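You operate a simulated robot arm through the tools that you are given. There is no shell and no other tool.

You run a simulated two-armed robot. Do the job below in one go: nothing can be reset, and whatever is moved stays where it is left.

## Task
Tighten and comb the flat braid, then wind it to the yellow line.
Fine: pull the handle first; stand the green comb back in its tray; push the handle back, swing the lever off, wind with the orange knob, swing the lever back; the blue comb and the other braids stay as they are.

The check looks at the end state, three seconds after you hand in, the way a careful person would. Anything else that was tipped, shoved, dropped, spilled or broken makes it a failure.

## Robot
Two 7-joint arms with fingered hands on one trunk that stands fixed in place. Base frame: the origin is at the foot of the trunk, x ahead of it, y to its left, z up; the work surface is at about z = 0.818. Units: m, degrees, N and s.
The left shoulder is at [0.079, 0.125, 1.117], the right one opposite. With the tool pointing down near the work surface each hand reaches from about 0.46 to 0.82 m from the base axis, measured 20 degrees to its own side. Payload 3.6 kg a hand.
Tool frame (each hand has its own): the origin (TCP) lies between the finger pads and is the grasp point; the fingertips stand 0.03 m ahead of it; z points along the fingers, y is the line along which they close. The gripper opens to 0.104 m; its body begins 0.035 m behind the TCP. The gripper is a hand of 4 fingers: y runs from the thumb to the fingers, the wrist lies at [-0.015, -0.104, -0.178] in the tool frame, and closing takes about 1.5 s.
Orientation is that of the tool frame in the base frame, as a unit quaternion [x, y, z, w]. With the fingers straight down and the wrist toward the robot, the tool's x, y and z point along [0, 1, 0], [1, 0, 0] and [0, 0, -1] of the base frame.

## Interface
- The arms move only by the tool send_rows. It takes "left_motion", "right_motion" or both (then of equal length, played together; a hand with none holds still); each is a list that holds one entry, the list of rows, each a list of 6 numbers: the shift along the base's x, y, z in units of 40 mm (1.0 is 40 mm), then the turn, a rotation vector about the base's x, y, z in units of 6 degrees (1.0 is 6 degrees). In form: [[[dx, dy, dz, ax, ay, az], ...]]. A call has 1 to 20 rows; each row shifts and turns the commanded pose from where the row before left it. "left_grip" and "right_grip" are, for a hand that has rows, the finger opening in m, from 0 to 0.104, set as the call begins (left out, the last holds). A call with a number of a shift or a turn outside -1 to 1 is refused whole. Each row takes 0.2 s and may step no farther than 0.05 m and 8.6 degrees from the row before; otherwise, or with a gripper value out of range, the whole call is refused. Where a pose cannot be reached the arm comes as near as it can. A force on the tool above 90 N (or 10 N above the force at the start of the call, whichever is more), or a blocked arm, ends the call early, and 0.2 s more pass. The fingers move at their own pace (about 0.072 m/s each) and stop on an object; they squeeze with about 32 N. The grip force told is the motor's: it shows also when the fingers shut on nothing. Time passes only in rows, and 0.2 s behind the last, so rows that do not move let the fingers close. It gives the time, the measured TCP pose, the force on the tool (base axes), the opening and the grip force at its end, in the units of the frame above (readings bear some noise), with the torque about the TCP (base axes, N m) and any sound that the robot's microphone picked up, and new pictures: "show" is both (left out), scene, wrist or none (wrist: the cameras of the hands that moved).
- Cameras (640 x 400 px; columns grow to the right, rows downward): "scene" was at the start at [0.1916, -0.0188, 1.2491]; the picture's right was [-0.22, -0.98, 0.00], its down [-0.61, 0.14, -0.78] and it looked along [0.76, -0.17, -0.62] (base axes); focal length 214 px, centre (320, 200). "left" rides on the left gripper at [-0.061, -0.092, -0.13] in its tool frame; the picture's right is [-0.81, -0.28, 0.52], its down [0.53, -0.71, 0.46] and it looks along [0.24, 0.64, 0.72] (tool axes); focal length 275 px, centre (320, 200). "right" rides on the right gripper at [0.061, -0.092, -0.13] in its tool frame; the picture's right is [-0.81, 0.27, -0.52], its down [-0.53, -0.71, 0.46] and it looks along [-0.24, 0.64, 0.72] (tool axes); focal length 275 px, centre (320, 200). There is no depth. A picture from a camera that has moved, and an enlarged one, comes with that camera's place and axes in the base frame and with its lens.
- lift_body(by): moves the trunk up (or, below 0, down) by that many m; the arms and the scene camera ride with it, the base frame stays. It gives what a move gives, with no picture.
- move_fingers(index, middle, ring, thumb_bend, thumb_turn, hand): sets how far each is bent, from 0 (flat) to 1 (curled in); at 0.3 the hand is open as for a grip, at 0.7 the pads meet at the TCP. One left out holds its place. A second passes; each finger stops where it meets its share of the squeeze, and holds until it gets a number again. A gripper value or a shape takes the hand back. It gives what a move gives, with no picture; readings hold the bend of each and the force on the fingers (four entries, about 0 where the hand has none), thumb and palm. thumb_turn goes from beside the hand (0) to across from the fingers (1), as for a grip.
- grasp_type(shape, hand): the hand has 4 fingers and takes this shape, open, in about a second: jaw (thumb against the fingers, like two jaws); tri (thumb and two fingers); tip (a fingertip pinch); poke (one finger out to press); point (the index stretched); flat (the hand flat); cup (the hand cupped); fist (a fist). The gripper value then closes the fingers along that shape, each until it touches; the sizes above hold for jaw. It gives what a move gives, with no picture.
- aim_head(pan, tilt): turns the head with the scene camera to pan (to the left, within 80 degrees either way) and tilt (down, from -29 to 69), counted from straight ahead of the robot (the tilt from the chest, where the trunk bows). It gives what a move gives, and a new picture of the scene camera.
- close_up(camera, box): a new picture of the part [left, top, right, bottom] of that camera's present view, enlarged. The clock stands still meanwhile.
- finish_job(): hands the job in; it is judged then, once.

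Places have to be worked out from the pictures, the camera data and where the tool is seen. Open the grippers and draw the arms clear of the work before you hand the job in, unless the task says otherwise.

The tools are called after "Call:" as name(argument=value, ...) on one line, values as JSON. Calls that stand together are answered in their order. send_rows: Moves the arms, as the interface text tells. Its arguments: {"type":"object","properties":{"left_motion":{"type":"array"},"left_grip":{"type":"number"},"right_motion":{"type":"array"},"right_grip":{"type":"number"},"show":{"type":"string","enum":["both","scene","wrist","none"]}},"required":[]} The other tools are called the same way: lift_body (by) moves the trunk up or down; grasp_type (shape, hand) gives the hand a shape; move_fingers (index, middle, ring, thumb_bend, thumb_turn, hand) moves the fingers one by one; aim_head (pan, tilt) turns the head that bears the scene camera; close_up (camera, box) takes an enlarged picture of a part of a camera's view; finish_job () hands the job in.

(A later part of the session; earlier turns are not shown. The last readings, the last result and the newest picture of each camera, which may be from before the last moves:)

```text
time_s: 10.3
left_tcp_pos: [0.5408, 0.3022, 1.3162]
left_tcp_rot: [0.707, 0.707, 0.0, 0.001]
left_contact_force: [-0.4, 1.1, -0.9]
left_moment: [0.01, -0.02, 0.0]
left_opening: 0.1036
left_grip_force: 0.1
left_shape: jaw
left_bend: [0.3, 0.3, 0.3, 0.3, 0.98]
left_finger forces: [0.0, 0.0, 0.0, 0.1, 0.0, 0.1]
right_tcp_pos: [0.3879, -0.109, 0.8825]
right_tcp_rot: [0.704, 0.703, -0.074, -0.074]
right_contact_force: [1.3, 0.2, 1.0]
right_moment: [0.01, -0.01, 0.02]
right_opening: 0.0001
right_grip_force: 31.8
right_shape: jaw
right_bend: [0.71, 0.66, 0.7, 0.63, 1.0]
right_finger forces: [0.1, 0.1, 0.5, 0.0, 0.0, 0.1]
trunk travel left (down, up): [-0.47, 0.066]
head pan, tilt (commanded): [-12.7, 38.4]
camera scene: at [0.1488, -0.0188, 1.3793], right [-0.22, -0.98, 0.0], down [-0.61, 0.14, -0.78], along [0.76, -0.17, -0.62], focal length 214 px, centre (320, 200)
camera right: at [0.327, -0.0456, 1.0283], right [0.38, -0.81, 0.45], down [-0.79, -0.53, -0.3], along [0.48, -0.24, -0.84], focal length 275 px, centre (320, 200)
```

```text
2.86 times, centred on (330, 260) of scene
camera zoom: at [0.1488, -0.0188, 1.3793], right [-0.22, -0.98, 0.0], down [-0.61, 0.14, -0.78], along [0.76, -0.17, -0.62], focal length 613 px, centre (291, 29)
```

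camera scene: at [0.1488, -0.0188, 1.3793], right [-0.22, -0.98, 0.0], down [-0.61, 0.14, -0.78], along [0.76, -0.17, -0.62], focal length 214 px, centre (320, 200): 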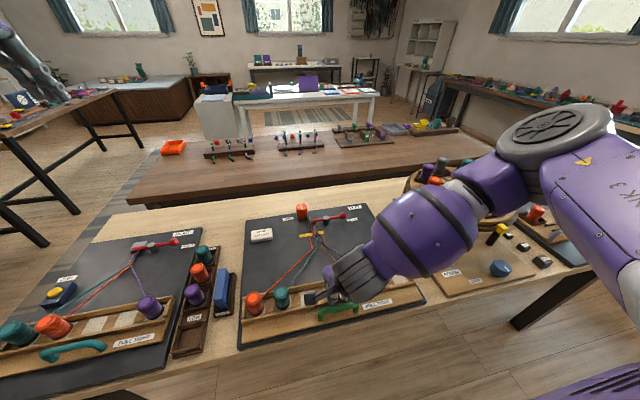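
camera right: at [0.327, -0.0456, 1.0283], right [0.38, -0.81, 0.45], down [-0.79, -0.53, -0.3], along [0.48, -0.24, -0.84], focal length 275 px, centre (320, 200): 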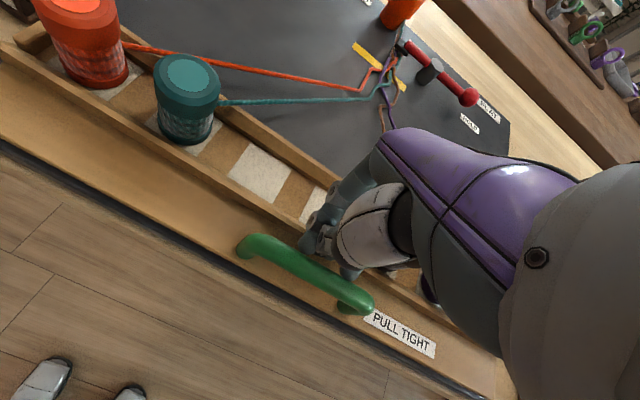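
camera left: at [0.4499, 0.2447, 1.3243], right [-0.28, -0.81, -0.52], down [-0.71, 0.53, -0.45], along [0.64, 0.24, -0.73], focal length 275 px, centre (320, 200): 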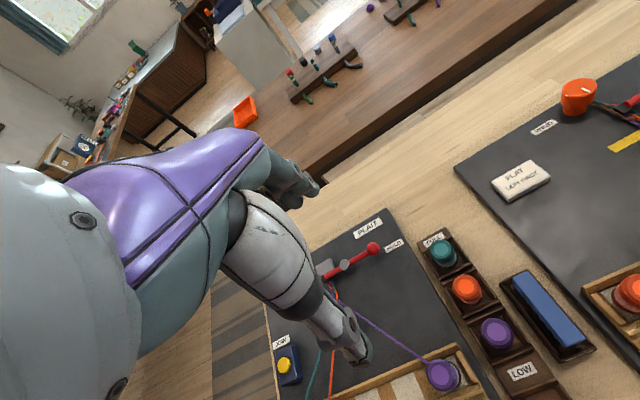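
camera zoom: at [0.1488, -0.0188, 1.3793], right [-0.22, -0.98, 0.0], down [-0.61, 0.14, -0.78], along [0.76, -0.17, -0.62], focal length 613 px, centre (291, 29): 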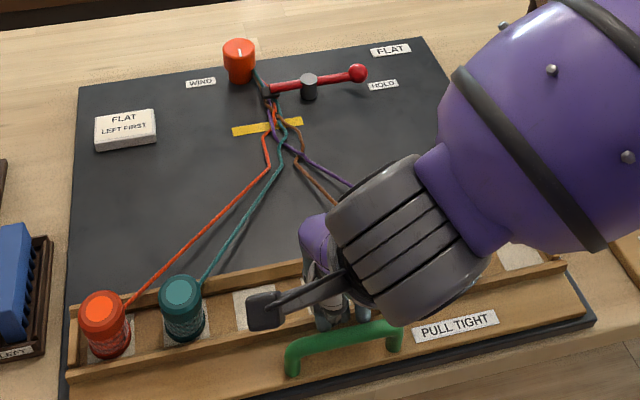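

The strands are straightening and the slab nears the board's near edge. I pull on in smaller steps until resistance or a sound shows it is tight.

Call:
send_rows(right_motion=[[[-0.15, 0, 0, 0, 0, 0], [-0.15, 0, 0, 0, 0, 0], [0, 0, 0, 0, 0, 0]]])

Call:
close_up(camera="scene", box=[230, 190, 430, 330])

```text
time_s: 11.1
left_tcp_pos: [0.5415, 0.3034, 1.3147]
left_tcp_rot: [0.707, 0.707, 0.0, -0.001]
left_contact_force: [-0.7, -0.3, 0.1]
left_moment: [-0.03, 0.02, 0.01]
left_opening: 0.1036
left_grip_force: 0.1
left_shape: jaw
left_bend: [0.3, 0.3, 0.3, 0.3, 0.98]
left_finger forces: [0.0, 0.1, 0.0, 0.1, 0.0, 0.0]
right_tcp_pos: [0.3788, -0.1075, 0.8831]
right_tcp_rot: [0.704, 0.703, -0.071, -0.072]
right_contact_force: [21.2, -0.6, 6.8]
right_moment: [-0.09, -0.4, 0.1]
right_opening: 0.0
right_grip_force: 31.5
right_shape: jaw
right_bend: [0.71, 0.65, 0.71, 0.64, 1.0]
right_finger forces: [0.0, 0.0, 5.6, 0.0, 0.1, 0.0]
trunk travel left (down, up): [-0.47, 0.066]
head pan, tilt (commanded): [-12.7, 38.4]
camera scene: at [0.1505, -0.0187, 1.3793], right [-0.22, -0.98, 0.0], down [-0.61, 0.14, -0.78], along [0.76, -0.17, -0.62], focal length 214 px, centre (320, 200)
camera right: at [0.3185, -0.0456, 1.0283], right [0.37, -0.81, 0.45], down [-0.79, -0.53, -0.3], along [0.48, -0.24, -0.84], focal length 275 px, centre (320, 200)
```

scene: 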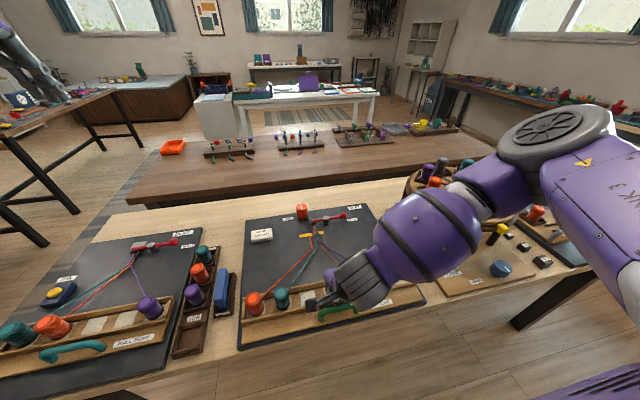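
right: 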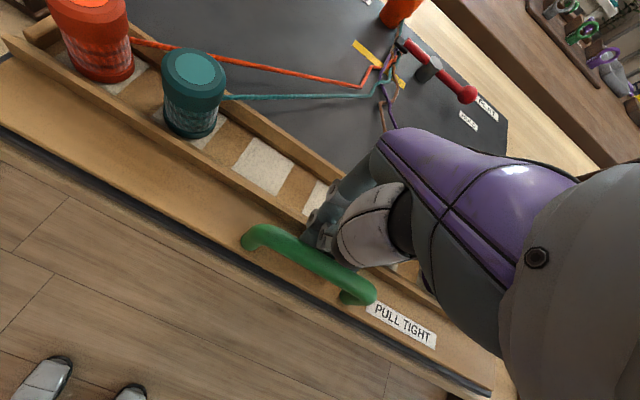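

```text
2.86 times, centred on (330, 260) of scene
camera zoom: at [0.1505, -0.0187, 1.3793], right [-0.22, -0.98, 0.0], down [-0.61, 0.14, -0.78], along [0.76, -0.17, -0.62], focal length 613 px, centre (291, 29)
```

zoom: 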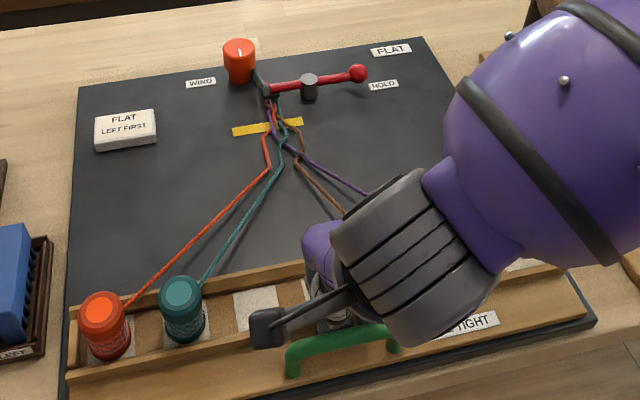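

Resistance rose to 21 N and the carriage has stopped. I pull a few mm more to make sure it is truly at the tight end.

Call:
send_rows(right_motion=[[[-0.08, 0, 0, 0, 0, 0], [0, 0, 0, 0, 0, 0]]], show="none")

Call:
close_up(camera="scene", box=[290, 200, 350, 260])

Call:
close_up(camera="right", box=[0, 0, 520, 400])

```text
time_s: 11.7
left_tcp_pos: [0.5422, 0.3033, 1.3143]
left_tcp_rot: [0.707, 0.708, -0.001, 0.0]
left_contact_force: [0.5, 0.4, 0.5]
left_moment: [0.02, -0.01, 0.02]
left_opening: 0.1038
left_grip_force: 0.1
left_shape: jaw
left_bend: [0.3, 0.3, 0.3, 0.3, 0.98]
left_finger forces: [0.0, 0.0, 0.0, 0.0, 0.0, 0.1]
right_tcp_pos: [0.3769, -0.1073, 0.8832]
right_tcp_rot: [0.704, 0.702, -0.073, -0.073]
right_contact_force: [26.2, 0.4, 6.5]
right_moment: [-0.07, -0.54, 0.05]
right_opening: 0.0001
right_grip_force: 31.7
right_shape: jaw
right_bend: [0.71, 0.65, 0.72, 0.65, 1.0]
right_finger forces: [0.0, 0.0, 5.0, 0.0, 0.1, 0.1]
trunk travel left (down, up): [-0.47, 0.066]
head pan, tilt (commanded): [-12.7, 38.4]
```

```text
6.67 times, centred on (320, 230) of scene
camera zoom: at [0.1513, -0.0188, 1.3791], right [-0.22, -0.98, 0.0], down [-0.61, 0.14, -0.78], along [0.76, -0.17, -0.62], focal length 1430 px, centre (320, 0)
```

zoom: 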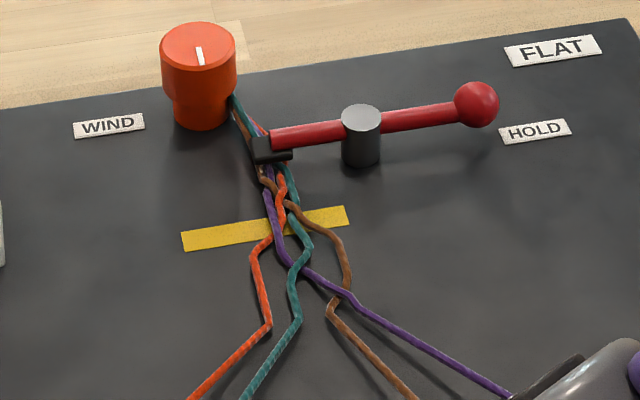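

```text
1.00 times, centred on (260, 200) of right (not enlarged: the box is as wide or as high as the picture)
camera zoom: at [0.3155, -0.0459, 1.0273], right [0.37, -0.81, 0.45], down [-0.79, -0.53, -0.3], along [0.48, -0.24, -0.84], focal length 275 px, centre (380, 200)
```

zoom: 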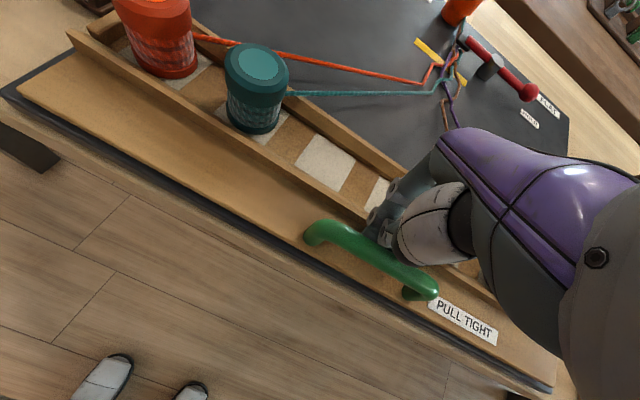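

The carriage is against its stop (26 N, no more motion), strands tight. I back off from the bar and rise clear.

Call:
send_rows(right_motion=[[[0.3, 0, 0, 0, 0, 0], [0, 0, 0.3, 0, 0, 0], [0, 0, 0.9, 0, 0, 0], [0.2, 0, 1, 0, 0, 0], [0.5, -0.3, 1, 0, 0, 0], [0.5, -0.5, 1, 0, 0, 0]]])

Call:
close_up(camera="scene", box=[230, 190, 430, 330])

```text
time_s: 13.1
left_tcp_pos: [0.5399, 0.3031, 1.3155]
left_tcp_rot: [0.707, 0.707, 0.0, 0.0]
left_contact_force: [0.3, -0.3, 0.5]
left_moment: [0.01, -0.01, -0.01]
left_opening: 0.1035
left_grip_force: 0.1
left_shape: jaw
left_bend: [0.3, 0.3, 0.3, 0.3, 0.98]
left_finger forces: [0.0, 0.1, 0.1, 0.1, 0.1, 0.1]
right_tcp_pos: [0.4322, -0.1397, 1.0503]
right_tcp_rot: [0.703, 0.704, -0.074, -0.074]
right_contact_force: [0.1, -0.4, 0.1]
right_moment: [0.02, -0.01, 0.0]
right_opening: 0.0002
right_grip_force: 31.9
right_shape: jaw
right_bend: [0.71, 0.66, 0.7, 0.65, 1.0]
right_finger forces: [0.1, 0.1, 0.1, 0.0, 0.1, 0.1]
trunk travel left (down, up): [-0.47, 0.066]
head pan, tilt (commanded): [-12.7, 38.4]
camera scene: at [0.1481, -0.019, 1.3794], right [-0.22, -0.98, 0.0], down [-0.61, 0.14, -0.78], along [0.77, -0.17, -0.62], focal length 214 px, centre (320, 200)
camera right: at [0.3716, -0.0778, 1.1966], right [0.38, -0.81, 0.45], down [-0.79, -0.53, -0.3], along [0.48, -0.24, -0.84], focal length 275 px, centre (320, 200)
```

scene: 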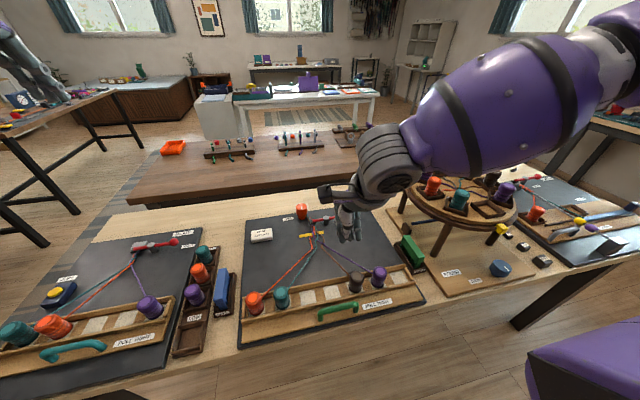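
right: 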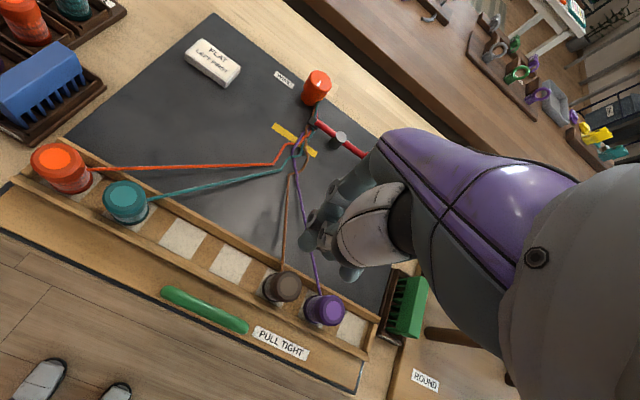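

```text
2.86 times, centred on (330, 260) of scene
camera zoom: at [0.1481, -0.019, 1.3794], right [-0.22, -0.98, 0.0], down [-0.61, 0.14, -0.78], along [0.77, -0.17, -0.62], focal length 613 px, centre (291, 29)
```

zoom: 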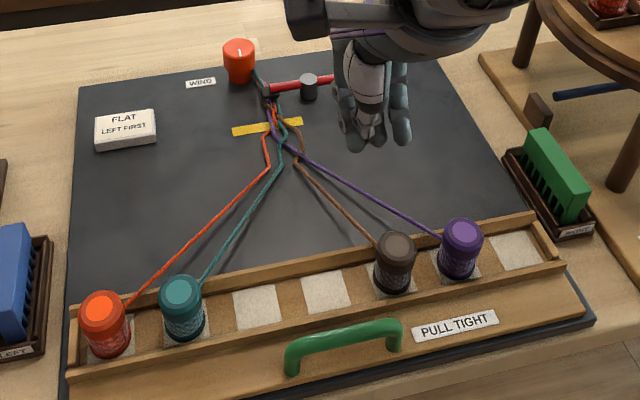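

The carriage stays pulled back. Next is the green comb; the round stand's disc overhangs near it, so I measure the disc and comb before choosing the wrist direction.

Call:
close_up(camera="scene", box=[370, 150, 570, 290])

Call:
aim_head(pan=-40, tilt=42)

Call:
close_up(camera="scene", box=[180, 120, 420, 290])

```text
2.86 times, centred on (470, 220) of scene
camera zoom: at [0.1481, -0.019, 1.3794], right [-0.22, -0.98, 0.0], down [-0.61, 0.14, -0.78], along [0.77, -0.17, -0.62], focal length 613 px, centre (-109, 143)
```

zoom: 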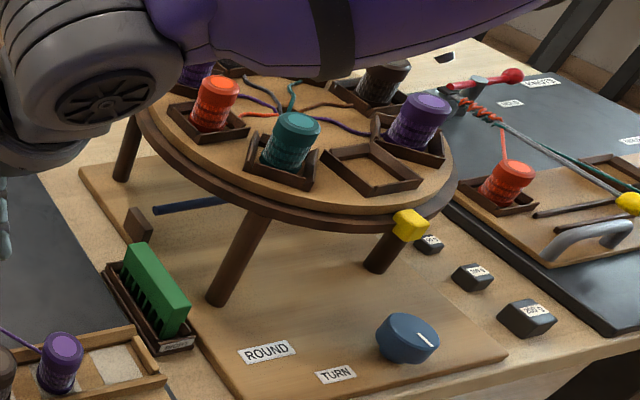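

```text
time_s: 14.0
left_tcp_pos: [0.5398, 0.3022, 1.3149]
left_tcp_rot: [0.707, 0.707, 0.0, -0.001]
left_contact_force: [0.9, -1.2, 0.2]
left_moment: [0.0, 0.01, 0.02]
left_opening: 0.1036
left_grip_force: 0.0
left_shape: jaw
left_bend: [0.3, 0.3, 0.3, 0.3, 0.98]
left_finger forces: [0.0, 0.0, 0.0, 0.1, 0.0, 0.1]
right_tcp_pos: [0.4322, -0.1401, 1.05]
right_tcp_rot: [0.703, 0.703, -0.075, -0.074]
right_contact_force: [0.3, 0.2, 0.7]
right_moment: [-0.03, 0.02, 0.03]
right_opening: 0.0
right_grip_force: 31.8
right_shape: jaw
right_bend: [0.71, 0.66, 0.7, 0.65, 1.0]
right_finger forces: [0.1, 0.1, 0.0, 0.0, 0.0, 0.0]
trunk travel left (down, up): [-0.47, 0.066]
head pan, tilt (commanded): [-40.0, 42.0]
camera scene: at [0.1286, -0.0536, 1.374], right [-0.64, -0.77, 0.0], down [-0.51, 0.43, -0.74], along [0.57, -0.48, -0.67], focal length 214 px, centre (320, 200)
```

scene: 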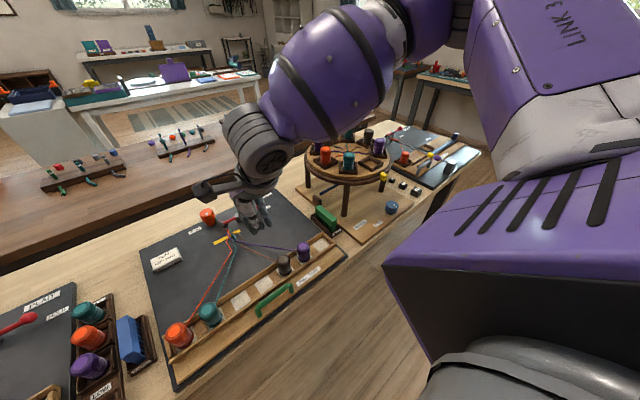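

```text
2.35 times, centred on (300, 205) of scene
camera zoom: at [0.1286, -0.0536, 1.374], right [-0.64, -0.77, 0.0], down [-0.51, 0.43, -0.74], along [0.57, -0.48, -0.67], focal length 505 px, centre (367, 188)
```

zoom: 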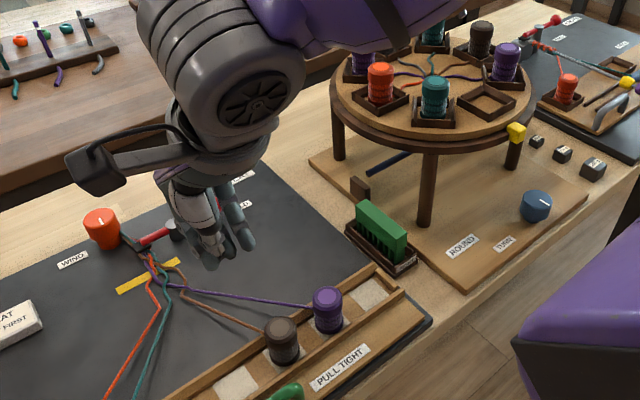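

The disc (centre ≈ (0.573, -0.557), radius ≈0.17, underside ≈0.99) leaves no room for the right wrist beside the comb, so the left hand, wrist on the left side, will take the comb. I first raise and park the right hand to the right, high above the disc.

Call:
send_rows(right_motion=[[[0, -0.6, 0.9, 0, -0.2, 0], [0, -0.8, 0.8, 0, -0.2, 0], [0, -0.9, 0.7, 0, -0.2, 0], [0, -0.9, 0.7, 0, -0.2, 0], [0, -0.9, 0.7, 0, -0.2, 0], [0, -0.9, 0.7, 0, -0.2, 0], [0, -0.9, 0.7, 0, -0.2, 0], [0, -0.9, 0.7, 0, -0.2, 0], [0, -0.9, 0.7, 0, -0.2, 0], [0, -0.9, 0.3, 0, -0.2, 0]]], right_grip=0.08, show="scene")

```text
time_s: 16.2
left_tcp_pos: [0.5408, 0.3022, 1.3155]
left_tcp_rot: [0.707, 0.707, 0.001, 0.0]
left_contact_force: [0.2, 0.1, 0.5]
left_moment: [0.01, -0.01, 0.04]
left_opening: 0.1035
left_grip_force: 0.2
left_shape: jaw
left_bend: [0.3, 0.3, 0.3, 0.3, 0.98]
left_finger forces: [0.0, 0.0, 0.0, 0.0, 0.0, 0.0]
right_tcp_pos: [0.4325, -0.4858, 1.3267]
right_tcp_rot: [0.707, 0.707, 0.0, 0.0]
right_contact_force: [-0.3, -1.1, 0.2]
right_moment: [0.02, -0.04, 0.02]
right_opening: 0.0798
right_grip_force: 0.0
right_shape: jaw
right_bend: [0.27, 0.35, 0.32, 0.53, 0.99]
right_finger forces: [0.0, 0.0, 0.0, 0.0, 0.0, 0.1]
trunk travel left (down, up): [-0.47, 0.066]
head pan, tilt (commanded): [-40.0, 42.0]
camera scene: at [0.1287, -0.0543, 1.3739], right [-0.64, -0.77, 0.0], down [-0.51, 0.43, -0.74], along [0.57, -0.48, -0.67], focal length 214 px, centre (320, 200)
```

scene: 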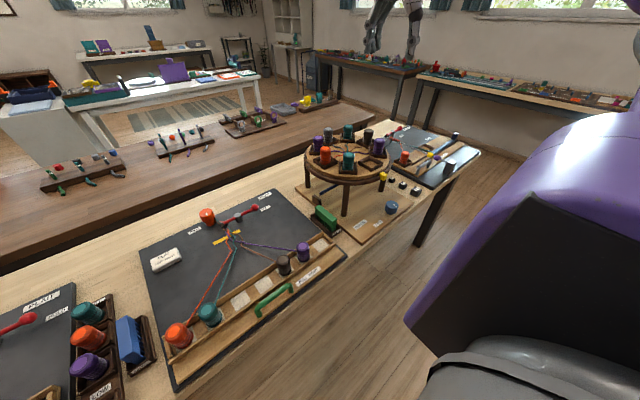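

The view of the comb and disc is now clear; I measure them again.

Call:
close_up(camera="scene", box=[290, 180, 370, 250])

Call:
close_up(camera="scene", box=[280, 110, 440, 260])

Call:
close_up(camera="scene", box=[190, 190, 310, 290])

```text
5.71 times, centred on (330, 215) of scene
camera zoom: at [0.1287, -0.0543, 1.3739], right [-0.64, -0.77, 0.0], down [-0.51, 0.43, -0.74], along [0.57, -0.48, -0.67], focal length 1226 px, centre (263, 114)
```

zoom: 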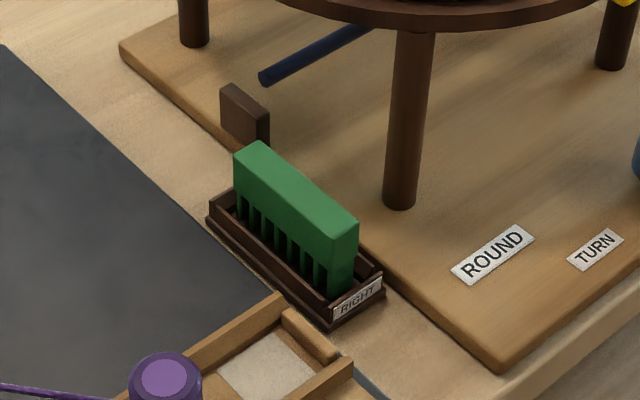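

```text
2.67 times, centred on (360, 185) of scene
camera zoom: at [0.1287, -0.0543, 1.3739], right [-0.64, -0.77, 0.0], down [-0.51, 0.43, -0.74], along [0.57, -0.48, -0.67], focal length 572 px, centre (213, 240)
```

zoom: 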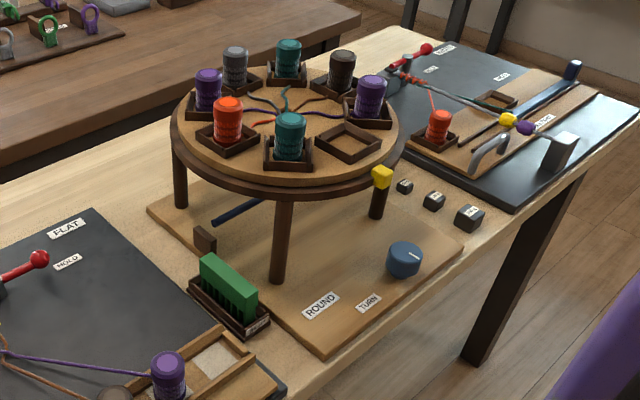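

```text
4.00 times, centred on (250, 240) of scene
camera zoom: at [0.1287, -0.0543, 1.3739], right [-0.64, -0.77, 0.0], down [-0.51, 0.43, -0.74], along [0.57, -0.48, -0.67], focal length 858 px, centre (600, 40)
```

zoom: 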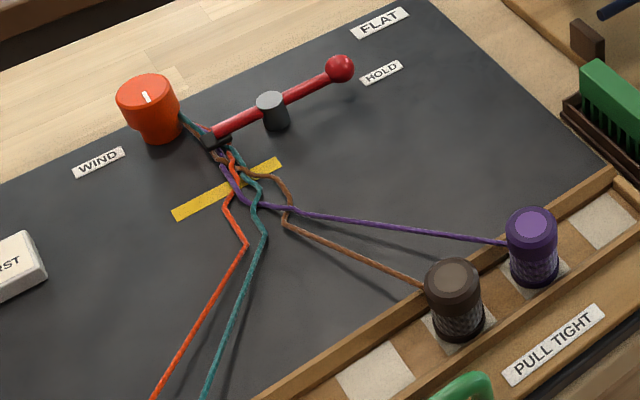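

Comb confirmed at x 0.453–0.541, y -0.375…-0.396, top z 0.871. I move the right hand farther right for clearance, then lower the trunk back down for the left arm's reach.

Call:
send_rows(right_motion=[[[-0.2, -0.9, 0.3, 0, 0, 0], [-0.2, -0.9, 0.3, 0, 0, 0], [-0.2, -0.9, 0.3, 0, 0, 0], [-0.2, -0.8, 0.3, 0, 0, 0]]], show="none")

Call:
lift_body(by=-0.1)

```text
time_s: 17.2
left_tcp_pos: [0.5403, 0.3028, 1.3146]
left_tcp_rot: [0.707, 0.708, 0.0, -0.001]
left_contact_force: [-0.1, 0.1, -0.2]
left_moment: [0.0, 0.03, 0.0]
left_opening: 0.1037
left_grip_force: 0.1
left_shape: jaw
left_bend: [0.3, 0.3, 0.3, 0.3, 0.98]
left_finger forces: [0.0, 0.0, 0.1, 0.0, 0.0, 0.0]
right_tcp_pos: [0.4013, -0.623, 1.3737]
right_tcp_rot: [0.706, 0.708, 0.0, -0.001]
right_contact_force: [0.7, -0.4, 0.7]
right_moment: [0.02, -0.01, 0.02]
right_opening: 0.0798
right_grip_force: 0.1
right_shape: jaw
right_bend: [0.27, 0.35, 0.32, 0.53, 0.99]
right_finger forces: [0.1, 0.0, 0.1, 0.0, 0.0, 0.0]
trunk travel left (down, up): [-0.47, 0.066]
head pan, tilt (commanded): [-40.0, 42.0]
```

```text
time_s: 18.6
left_tcp_pos: [0.5399, 0.3021, 1.2157]
left_tcp_rot: [0.707, 0.707, 0.0, 0.0]
left_contact_force: [-0.2, 0.3, 0.0]
left_moment: [-0.01, -0.02, 0.03]
left_opening: 0.1035
left_grip_force: 0.1
left_shape: jaw
left_bend: [0.3, 0.3, 0.3, 0.3, 0.98]
left_finger forces: [0.0, 0.1, 0.1, 0.0, 0.0, 0.0]
right_tcp_pos: [0.4006, -0.6231, 1.274]
right_tcp_rot: [0.707, 0.708, 0.001, 0.001]
right_contact_force: [0.9, -0.1, -0.4]
right_moment: [0.0, -0.02, -0.04]
right_opening: 0.0798
right_grip_force: 0.1
right_shape: jaw
right_bend: [0.27, 0.35, 0.32, 0.53, 0.99]
right_finger forces: [0.1, 0.0, 0.0, 0.0, 0.1, 0.1]
trunk travel left (down, up): [-0.37, 0.166]
head pan, tilt (commanded): [-40.0, 42.0]
```

Now I bring the left hand across toward the comb, turning its wrist to the left side (yaw -90°) in two stages.

Call:
send_rows(left_motion=[[[-0.07, -1, -0.19, 0, 0, -1], [-0.07, -1, -0.19, 0, 0, -1], [-0.07, -1, -0.19, 0, 0, -1], [-0.07, -1, -0.19, 0, 0, -1], [-0.07, -1, -0.19, 0, 0, -1], [-0.07, -1, -0.19, 0, 0, -1], [-0.07, -1, -0.19, 0, 0, -1], [-0.07, -1, -0.19, 0, 0, -1]]], left_grip=0.06)

```text
time_s: 20.4
left_tcp_pos: [0.5189, -0.0188, 1.1551]
left_tcp_rot: [0.933, 0.359, 0.0, 0.0]
left_contact_force: [0.4, 0.0, -0.9]
left_moment: [0.01, 0.02, -0.01]
left_opening: 0.0605
left_grip_force: 0.1
left_shape: jaw
left_bend: [0.74, 0.41, 0.38, 0.66, 1.0]
left_finger forces: [0.0, 0.0, 0.1, 0.0, 0.1, 0.0]
right_tcp_pos: [0.4001, -0.6244, 1.2739]
right_tcp_rot: [0.707, 0.707, 0.0, 0.0]
right_contact_force: [0.6, 0.4, -0.6]
right_moment: [0.01, 0.0, 0.01]
right_opening: 0.0799
right_grip_force: 0.0
right_shape: jaw
right_bend: [0.27, 0.35, 0.32, 0.53, 0.99]
right_finger forces: [0.0, 0.1, 0.0, 0.0, 0.1, 0.1]
trunk travel left (down, up): [-0.37, 0.166]
head pan, tilt (commanded): [-40.0, 42.0]
camera scene: at [0.1673, -0.0543, 1.2635], right [-0.64, -0.77, 0.0], down [-0.51, 0.43, -0.74], along [0.57, -0.48, -0.67], focal length 214 px, centre (320, 200)
camera left: at [0.4109, 0.0117, 1.2851], right [-0.79, -0.34, -0.52], down [-0.08, 0.89, -0.46], along [0.61, -0.32, -0.72], focal length 275 px, centre (320, 200)
```

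scene: 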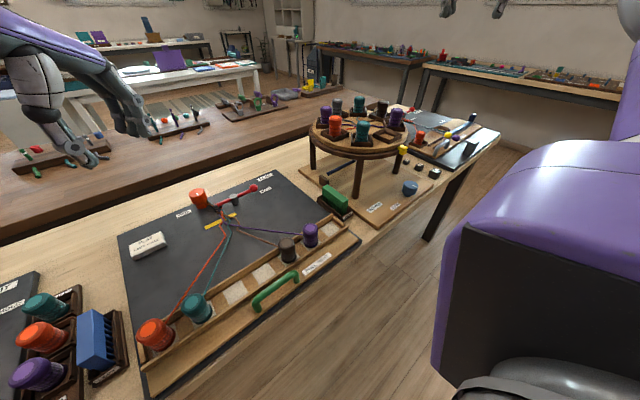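
left: 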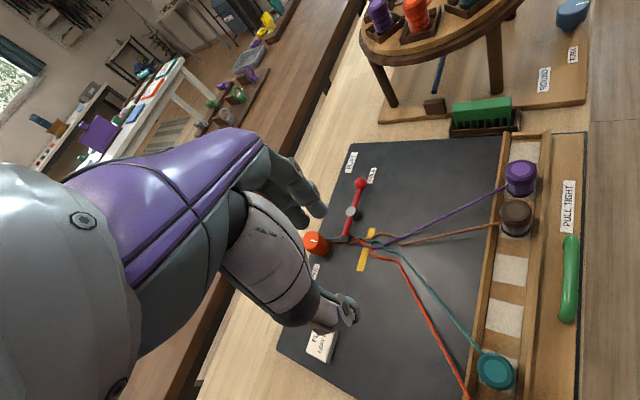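

The left arm moves freely. I finish the yaw and approach to y≈-0.30 at z≈1.10.

Call:
send_rows(left_motion=[[[-0.07, -1, -0.19, 0, 0, -1], [-0.07, -1, -0.19, 0, 0, -1], [-0.07, -1, -0.19, 0, 0, -1], [-0.07, -1, -0.19, 0, 0, -1], [-0.07, -1, -0.19, 0, 0, -1], [-0.07, -1, -0.19, 0, 0, -1], [-0.07, -1, -0.19, 0, 0, -1]]])

Call:
close_up(camera="left", box=[240, 100, 520, 330])

```text
time_s: 21.9
left_tcp_pos: [0.4944, -0.2827, 1.1034]
left_tcp_rot: [1.0, 0.009, 0.0, -0.003]
left_contact_force: [0.0, -0.2, 0.3]
left_moment: [0.01, 0.01, -0.02]
left_opening: 0.0601
left_grip_force: 0.1
left_shape: jaw
left_bend: [0.74, 0.41, 0.38, 0.66, 1.0]
left_finger forces: [0.0, 0.0, 0.0, 0.1, 0.0, 0.1]
left hand out of reach, approached as far as the arm can: row 7
right_tcp_pos: [0.4007, -0.6229, 1.2748]
right_tcp_rot: [0.707, 0.707, 0.0, -0.001]
right_contact_force: [0.4, 0.1, 0.4]
right_moment: [0.0, 0.0, 0.0]
right_opening: 0.0797
right_grip_force: 0.1
right_shape: jaw
right_bend: [0.27, 0.35, 0.32, 0.53, 0.99]
right_finger forces: [0.0, 0.0, 0.0, 0.0, 0.0, 0.1]
trunk travel left (down, up): [-0.37, 0.166]
head pan, tilt (commanded): [-40.0, 42.0]
camera scene: at [0.167, -0.0531, 1.2636], right [-0.64, -0.77, 0.0], down [-0.51, 0.43, -0.74], along [0.57, -0.48, -0.67], focal length 214 px, centre (320, 200)
camera left: at [0.4311, -0.1901, 1.234], right [-0.81, 0.26, -0.52], down [0.52, 0.72, -0.45], along [0.25, -0.64, -0.73], focal length 275 px, centre (320, 200)
```

scene: 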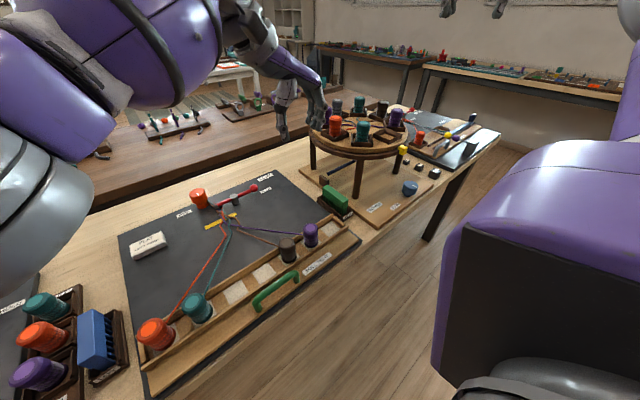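
left: 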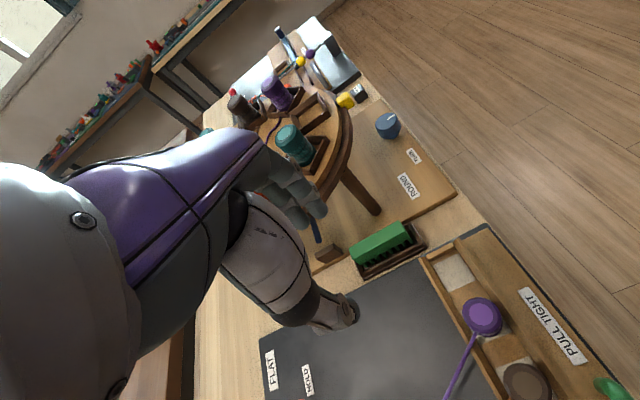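

```text
1.74 times, centred on (380, 215) of left
camera zoom: at [0.4311, -0.1901, 1.234], right [-0.81, 0.26, -0.52], down [0.52, 0.72, -0.45], along [0.25, -0.64, -0.73], focal length 479 px, centre (216, 174)
```

zoom: 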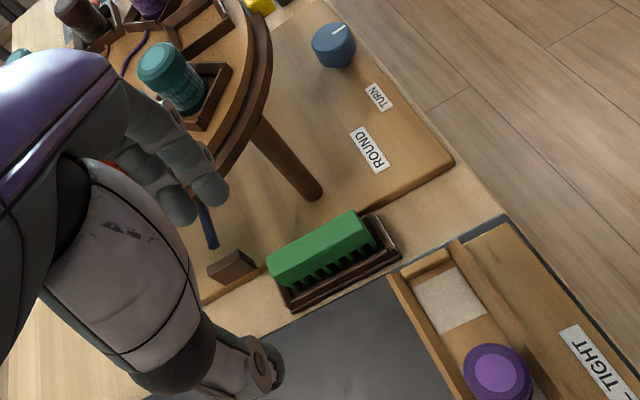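

At this height the arm just hit a limit at row 7. Tilting the hand ~18° (top leaning left) moves the wrist nearer and also clears the disc; I do that while descending beside the disc edge.

Call:
send_rows(left_motion=[[[0, 0, -0.9, -1, 0, 0], [0, 0, -0.9, -1, 0, 0], [0, -0.3, -0.9, -1, 0, 0], [0, -0.3, -0.8, 0, 0, 0]]])

Call:
close_up(camera="left", box=[240, 100, 520, 330])

Call:
close_up(camera="scene", box=[240, 80, 440, 240])

```text
time_s: 22.9
left_tcp_pos: [0.4903, -0.3107, 0.9619]
left_tcp_rot: [0.988, 0.0, 0.0, 0.157]
left_contact_force: [-0.3, 0.6, -0.1]
left_moment: [0.01, 0.03, -0.02]
left_opening: 0.0605
left_grip_force: 0.0
left_shape: jaw
left_bend: [0.74, 0.41, 0.38, 0.66, 1.0]
left_finger forces: [0.1, 0.0, 0.0, 0.0, 0.0, 0.1]
right_tcp_pos: [0.4011, -0.6244, 1.2735]
right_tcp_rot: [0.707, 0.707, 0.0, 0.0]
right_contact_force: [-0.7, 0.2, 0.0]
right_moment: [0.0, 0.01, 0.01]
right_opening: 0.0796
right_grip_force: 0.0
right_shape: jaw
right_bend: [0.27, 0.35, 0.32, 0.53, 0.99]
right_finger forces: [0.0, 0.0, 0.0, 0.0, 0.0, 0.0]
trunk travel left (down, up): [-0.37, 0.166]
head pan, tilt (commanded): [-40.0, 42.0]
camera scene: at [0.1671, -0.054, 1.2635], right [-0.64, -0.77, 0.0], down [-0.51, 0.43, -0.74], along [0.57, -0.48, -0.67], focal length 214 px, centre (320, 200)
camera left: at [0.4293, -0.1792, 1.0567], right [-0.81, 0.1, -0.58], down [0.53, 0.54, -0.65], along [0.24, -0.84, -0.49], focal length 275 px, centre (320, 200)
```

scene: 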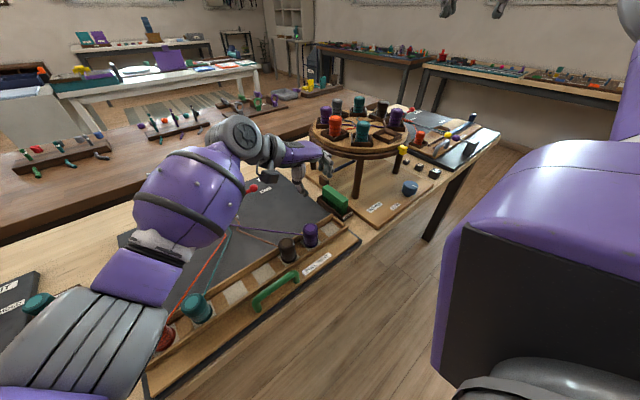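
left: 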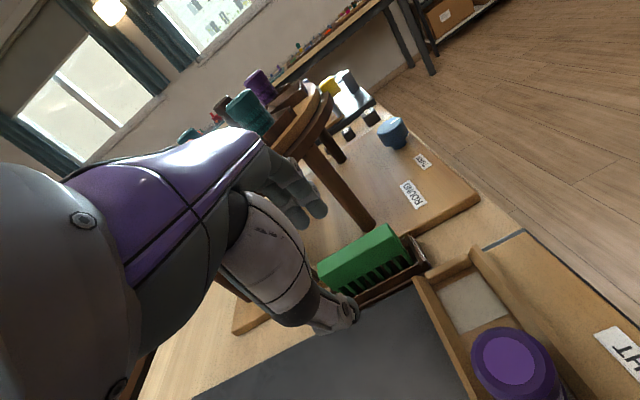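

```text
1.74 times, centred on (380, 215) of left
camera zoom: at [0.4293, -0.1792, 1.0567], right [-0.81, 0.1, -0.58], down [0.53, 0.54, -0.65], along [0.24, -0.84, -0.49], focal length 479 px, centre (216, 174)
```

zoom: 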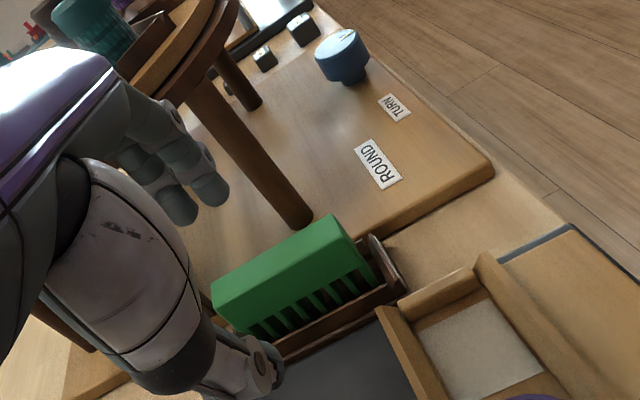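

```text
2.50 times, centred on (340, 160) of scene
camera zoom: at [0.1671, -0.054, 1.2635], right [-0.64, -0.77, 0.0], down [-0.51, 0.43, -0.74], along [0.57, -0.48, -0.67], focal length 536 px, centre (270, 300)
```

zoom: 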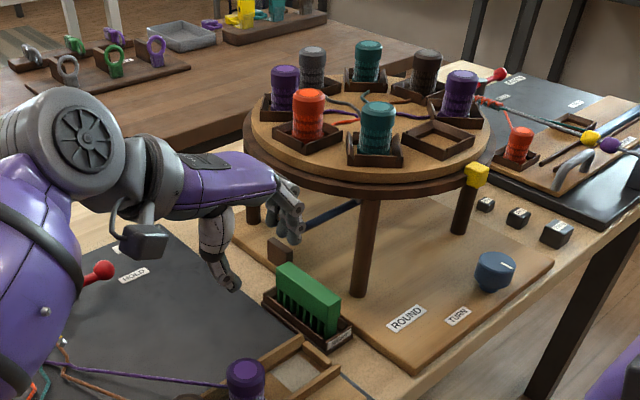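

The hand hangs to the left of the comb with the fingers toward the disc. I descend to z≈0.897 here (still left of the comb) and then look again.

Call:
send_rows(left_motion=[[[0, 0, -0.6, 0, 0, 0], [0.05, -0.2, -0.6, 0, 0, 0], [0, -0.3, -0.4, 0, 0, 0]]])

Call:
close_up(camera="left", box=[240, 100, 520, 330])

Call:
close_up(camera="scene", box=[270, 120, 390, 230])

```text
time_s: 23.8
left_tcp_pos: [0.4917, -0.329, 0.8974]
left_tcp_rot: [0.988, 0.0, 0.0, 0.157]
left_contact_force: [0.3, 0.5, -0.1]
left_moment: [-0.02, -0.02, -0.03]
left_opening: 0.0601
left_grip_force: 0.0
left_shape: jaw
left_bend: [0.74, 0.41, 0.38, 0.66, 1.0]
left_finger forces: [0.0, 0.0, 0.0, 0.0, 0.0, 0.0]
right_tcp_pos: [0.4008, -0.6257, 1.2752]
right_tcp_rot: [0.708, 0.707, -0.001, 0.0]
right_contact_force: [0.3, 0.9, -0.6]
right_moment: [-0.02, -0.01, -0.01]
right_opening: 0.0798
right_grip_force: 0.1
right_shape: jaw
right_bend: [0.27, 0.35, 0.32, 0.53, 0.99]
right_finger forces: [0.0, 0.1, 0.1, 0.1, 0.0, 0.0]
trunk travel left (down, up): [-0.37, 0.166]
head pan, tilt (commanded): [-40.0, 42.0]
camera scene: at [0.1673, -0.0538, 1.2635], right [-0.64, -0.77, 0.0], down [-0.51, 0.43, -0.74], along [0.57, -0.48, -0.67], focal length 214 px, centre (320, 200)
camera left: at [0.4306, -0.199, 0.9924], right [-0.81, 0.1, -0.58], down [0.53, 0.54, -0.65], along [0.24, -0.84, -0.49], focal length 275 px, centre (320, 200)
```

scene: 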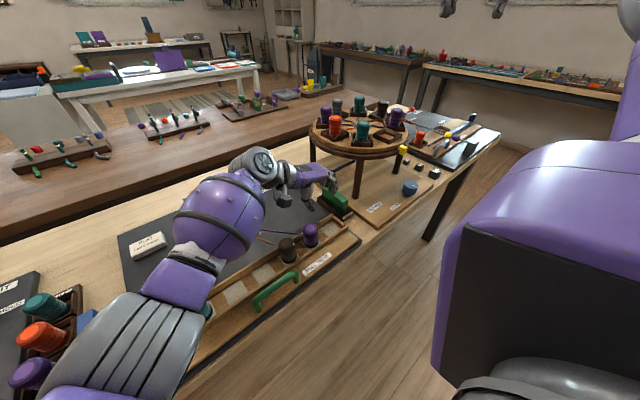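
left: 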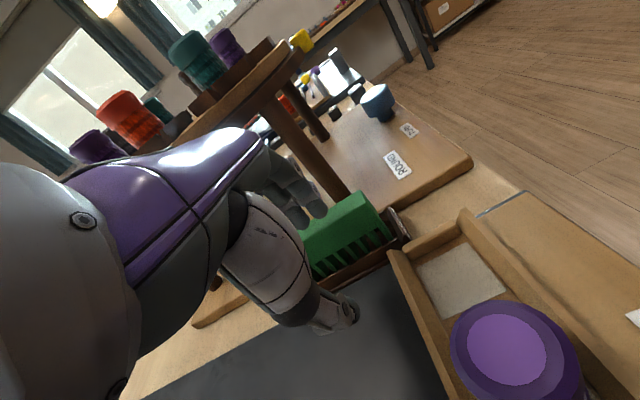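

```text
1.74 times, centred on (380, 215) of left
camera zoom: at [0.4306, -0.199, 0.9924], right [-0.81, 0.1, -0.58], down [0.53, 0.54, -0.65], along [0.24, -0.84, -0.49], focal length 479 px, centre (216, 174)
```

zoom: 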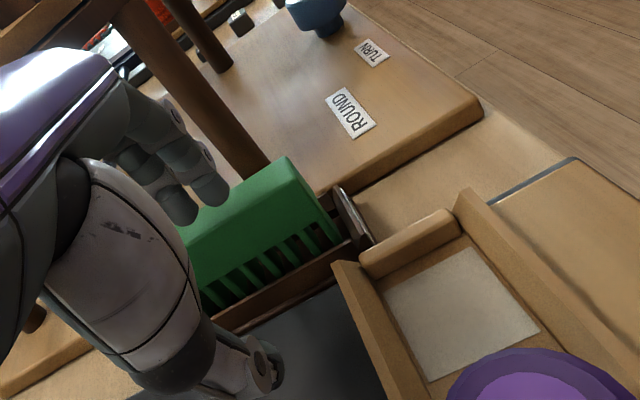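

```text
3.64 times, centred on (330, 175) of scene
camera zoom: at [0.1673, -0.0538, 1.2635], right [-0.64, -0.77, 0.0], down [-0.51, 0.43, -0.74], along [0.57, -0.48, -0.67], focal length 780 px, centre (284, 291)
```

zoom: 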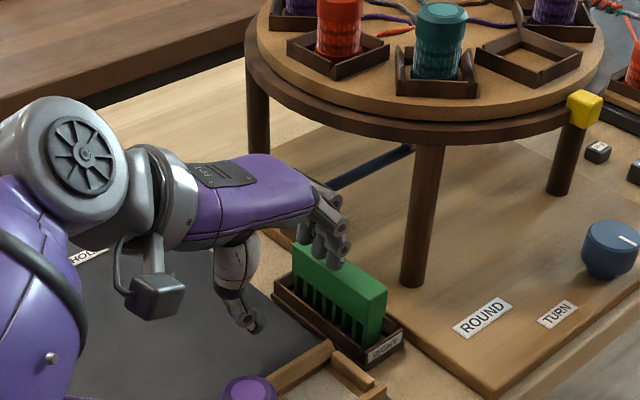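

Fingers hang about 7 mm above the comb's top height, thumb left of the tray. I raise slightly and slide toward the comb, so the fingers pass over to its far side.

Call:
send_rows(left_motion=[[[-0.15, 0, 0.12, 0, 0, 0], [0, -0.5, 0, 0, 0, 0], [0, -0.5, 0, 0, 0, 0], [0, -0.3, 0, 0, 0, 0]]])

Call:
close_up(camera="left", box=[240, 100, 520, 330])

Call:
close_up(camera="scene", box=[270, 120, 390, 230])

```text
time_s: 24.8
left_tcp_pos: [0.4858, -0.3494, 0.9016]
left_tcp_rot: [0.988, 0.0, 0.0, 0.157]
left_contact_force: [-0.6, -0.9, 0.9]
left_moment: [0.0, -0.03, -0.01]
left_opening: 0.0604
left_grip_force: 0.1
left_shape: jaw
left_bend: [0.74, 0.41, 0.38, 0.66, 1.0]
left_finger forces: [0.0, 0.1, 0.0, 0.1, 0.0, 0.1]
left hand out of reach, approached as far as the arm can: row 3, 4
right_tcp_pos: [0.4012, -0.6237, 1.2753]
right_tcp_rot: [0.707, 0.707, 0.0, 0.0]
right_contact_force: [-0.6, 0.1, -0.3]
right_moment: [-0.03, 0.02, -0.01]
right_opening: 0.0798
right_grip_force: 0.1
right_shape: jaw
right_bend: [0.27, 0.35, 0.32, 0.53, 0.99]
right_finger forces: [0.0, 0.0, 0.0, 0.0, 0.0, 0.0]
trunk travel left (down, up): [-0.37, 0.166]
head pan, tilt (commanded): [-40.0, 42.0]
camera scene: at [0.1672, -0.0538, 1.2635], right [-0.64, -0.77, 0.0], down [-0.51, 0.43, -0.74], along [0.57, -0.48, -0.67], focal length 214 px, centre (320, 200)
camera left: at [0.4251, -0.2194, 0.9982], right [-0.81, 0.1, -0.58], down [0.53, 0.54, -0.65], along [0.24, -0.84, -0.49], focal length 275 px, centre (320, 200)
```

scene: 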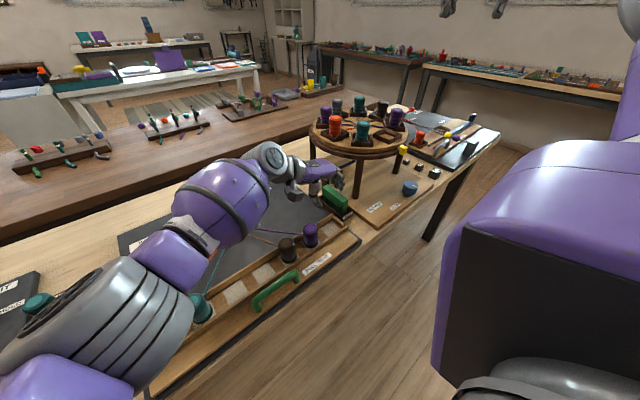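
left: 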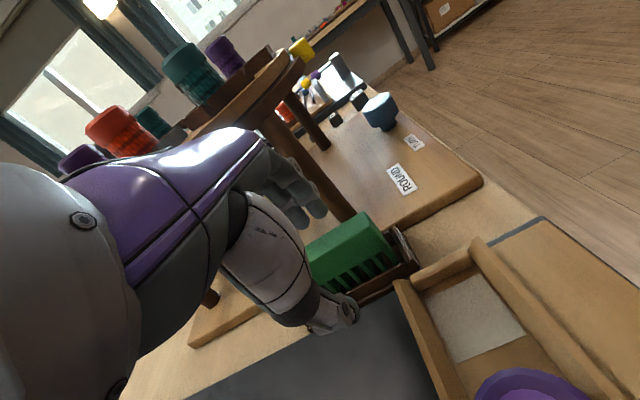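

```text
1.74 times, centred on (380, 215) of left
camera zoom: at [0.4251, -0.2194, 0.9982], right [-0.81, 0.1, -0.58], down [0.53, 0.54, -0.65], along [0.24, -0.84, -0.49], focal length 479 px, centre (216, 174)
```

zoom: 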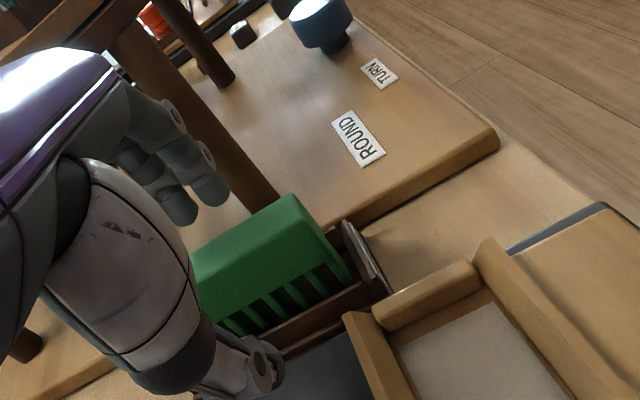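

```text
3.64 times, centred on (330, 175) of scene
camera zoom: at [0.1672, -0.0538, 1.2635], right [-0.64, -0.77, 0.0], down [-0.51, 0.43, -0.74], along [0.57, -0.48, -0.67], focal length 780 px, centre (284, 291)
```

zoom: 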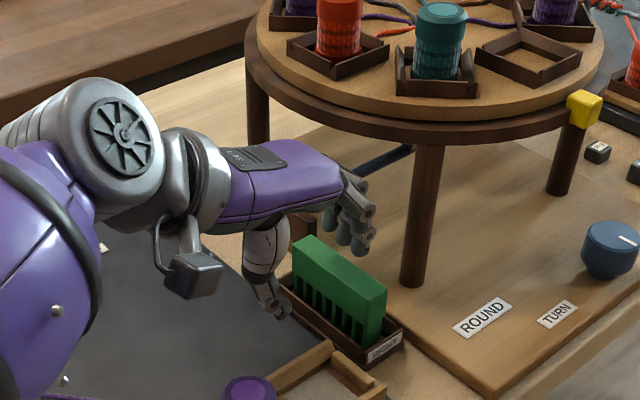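

The left arm runs out of reach 4 cm short. I withdraw it the same way and will test the right hand with the same mirrored approach (wrist to the left), which is much closer for the right arm.

Call:
send_rows(left_motion=[[[0, 0.6, 0.2, 0, 0, 0], [0, 0.5, 0.9, 0.5, 0, 0], [0, 0.4, 1, 0.5, 0, 0], [0, 0.3, 1, 1, 0, 0], [0, 0.5, 1, 1, 0, 0]]], show="none")

Call:
send_rows(left_motion=[[[0.1, 1, 0.15, 0, 0, 1], [0.1, 1, 0.15, 0, 0, 1], [0.1, 1, 0.15, 0, 0, 1], [0.1, 1, 0.15, 0, 0, 1], [0.1, 1, 0.15, 0, 0, 1], [0.1, 1, 0.15, 0, 0, 1], [0.1, 1, 0.15, 0, 0, 1], [0.1, 1, 0.15, 0, 0, 1], [0.1, 1, 0.1, 0, 0, 1], [0.1, 1, 0.1, 0, 0, 1], [0.1, 1, 0.1, 0, 0, 1], [0.1, 1, 0.1, 0, 0, 1], [0, 1, 0.1, 0, 0, 1], [0, 0.8, 0, 0, 0, 1], [0, 0.5, 0, 0, 0, 1]]], show="scene")

```text
time_s: 25.9
left_tcp_pos: [0.4863, -0.2556, 1.0668]
left_tcp_rot: [1.0, 0.0, 0.0, 0.0]
left_contact_force: [0.8, 0.2, 0.2]
left_moment: [-0.03, -0.03, 0.01]
left_opening: 0.0601
left_grip_force: 0.1
left_shape: jaw
left_bend: [0.74, 0.41, 0.38, 0.66, 1.0]
left_finger forces: [0.1, 0.0, 0.0, 0.0, 0.0, 0.1]
right_tcp_pos: [0.4011, -0.6224, 1.2743]
right_tcp_rot: [0.706, 0.708, 0.0, 0.001]
right_contact_force: [-0.5, -0.1, 0.4]
right_moment: [0.02, -0.02, 0.0]
right_opening: 0.0799
right_grip_force: 0.1
right_shape: jaw
right_bend: [0.27, 0.35, 0.32, 0.53, 0.99]
right_finger forces: [0.0, 0.0, 0.0, 0.0, 0.0, 0.1]
trunk travel left (down, up): [-0.37, 0.166]
head pan, tilt (commanded): [-40.0, 42.0]
```

```text
time_s: 29.1
left_tcp_pos: [0.5343, 0.3168, 1.1326]
left_tcp_rot: [0.706, 0.708, -0.001, 0.001]
left_contact_force: [-0.3, 0.0, -0.4]
left_moment: [-0.01, 0.02, -0.01]
left_opening: 0.0603
left_grip_force: 0.0
left_shape: jaw
left_bend: [0.74, 0.41, 0.38, 0.66, 1.0]
left_finger forces: [0.0, 0.0, 0.0, 0.0, 0.1, 0.0]
right_tcp_pos: [0.3995, -0.6245, 1.273]
right_tcp_rot: [0.706, 0.708, 0.001, 0.0]
right_contact_force: [0.4, 0.8, -0.2]
right_moment: [0.0, 0.0, -0.02]
right_opening: 0.0798
right_grip_force: 0.1
right_shape: jaw
right_bend: [0.27, 0.35, 0.32, 0.53, 0.99]
right_finger forces: [0.1, 0.1, 0.0, 0.1, 0.1, 0.1]
trunk travel left (down, up): [-0.37, 0.166]
head pan, tilt (commanded): [-40.0, 42.0]
camera scene: at [0.1671, -0.0535, 1.2636], right [-0.64, -0.77, 0.0], down [-0.51, 0.43, -0.74], along [0.57, -0.48, -0.67], focal length 214 px, centre (320, 200)
```

scene: 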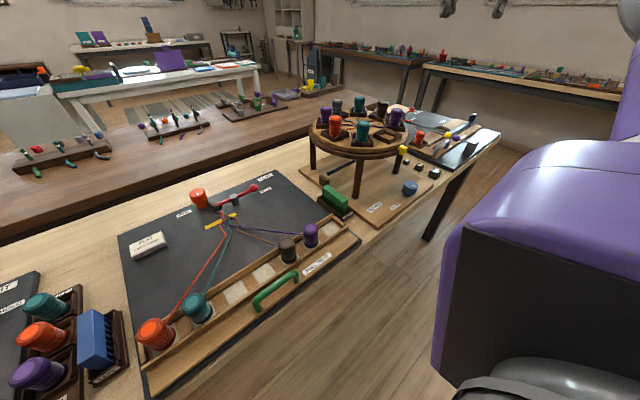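

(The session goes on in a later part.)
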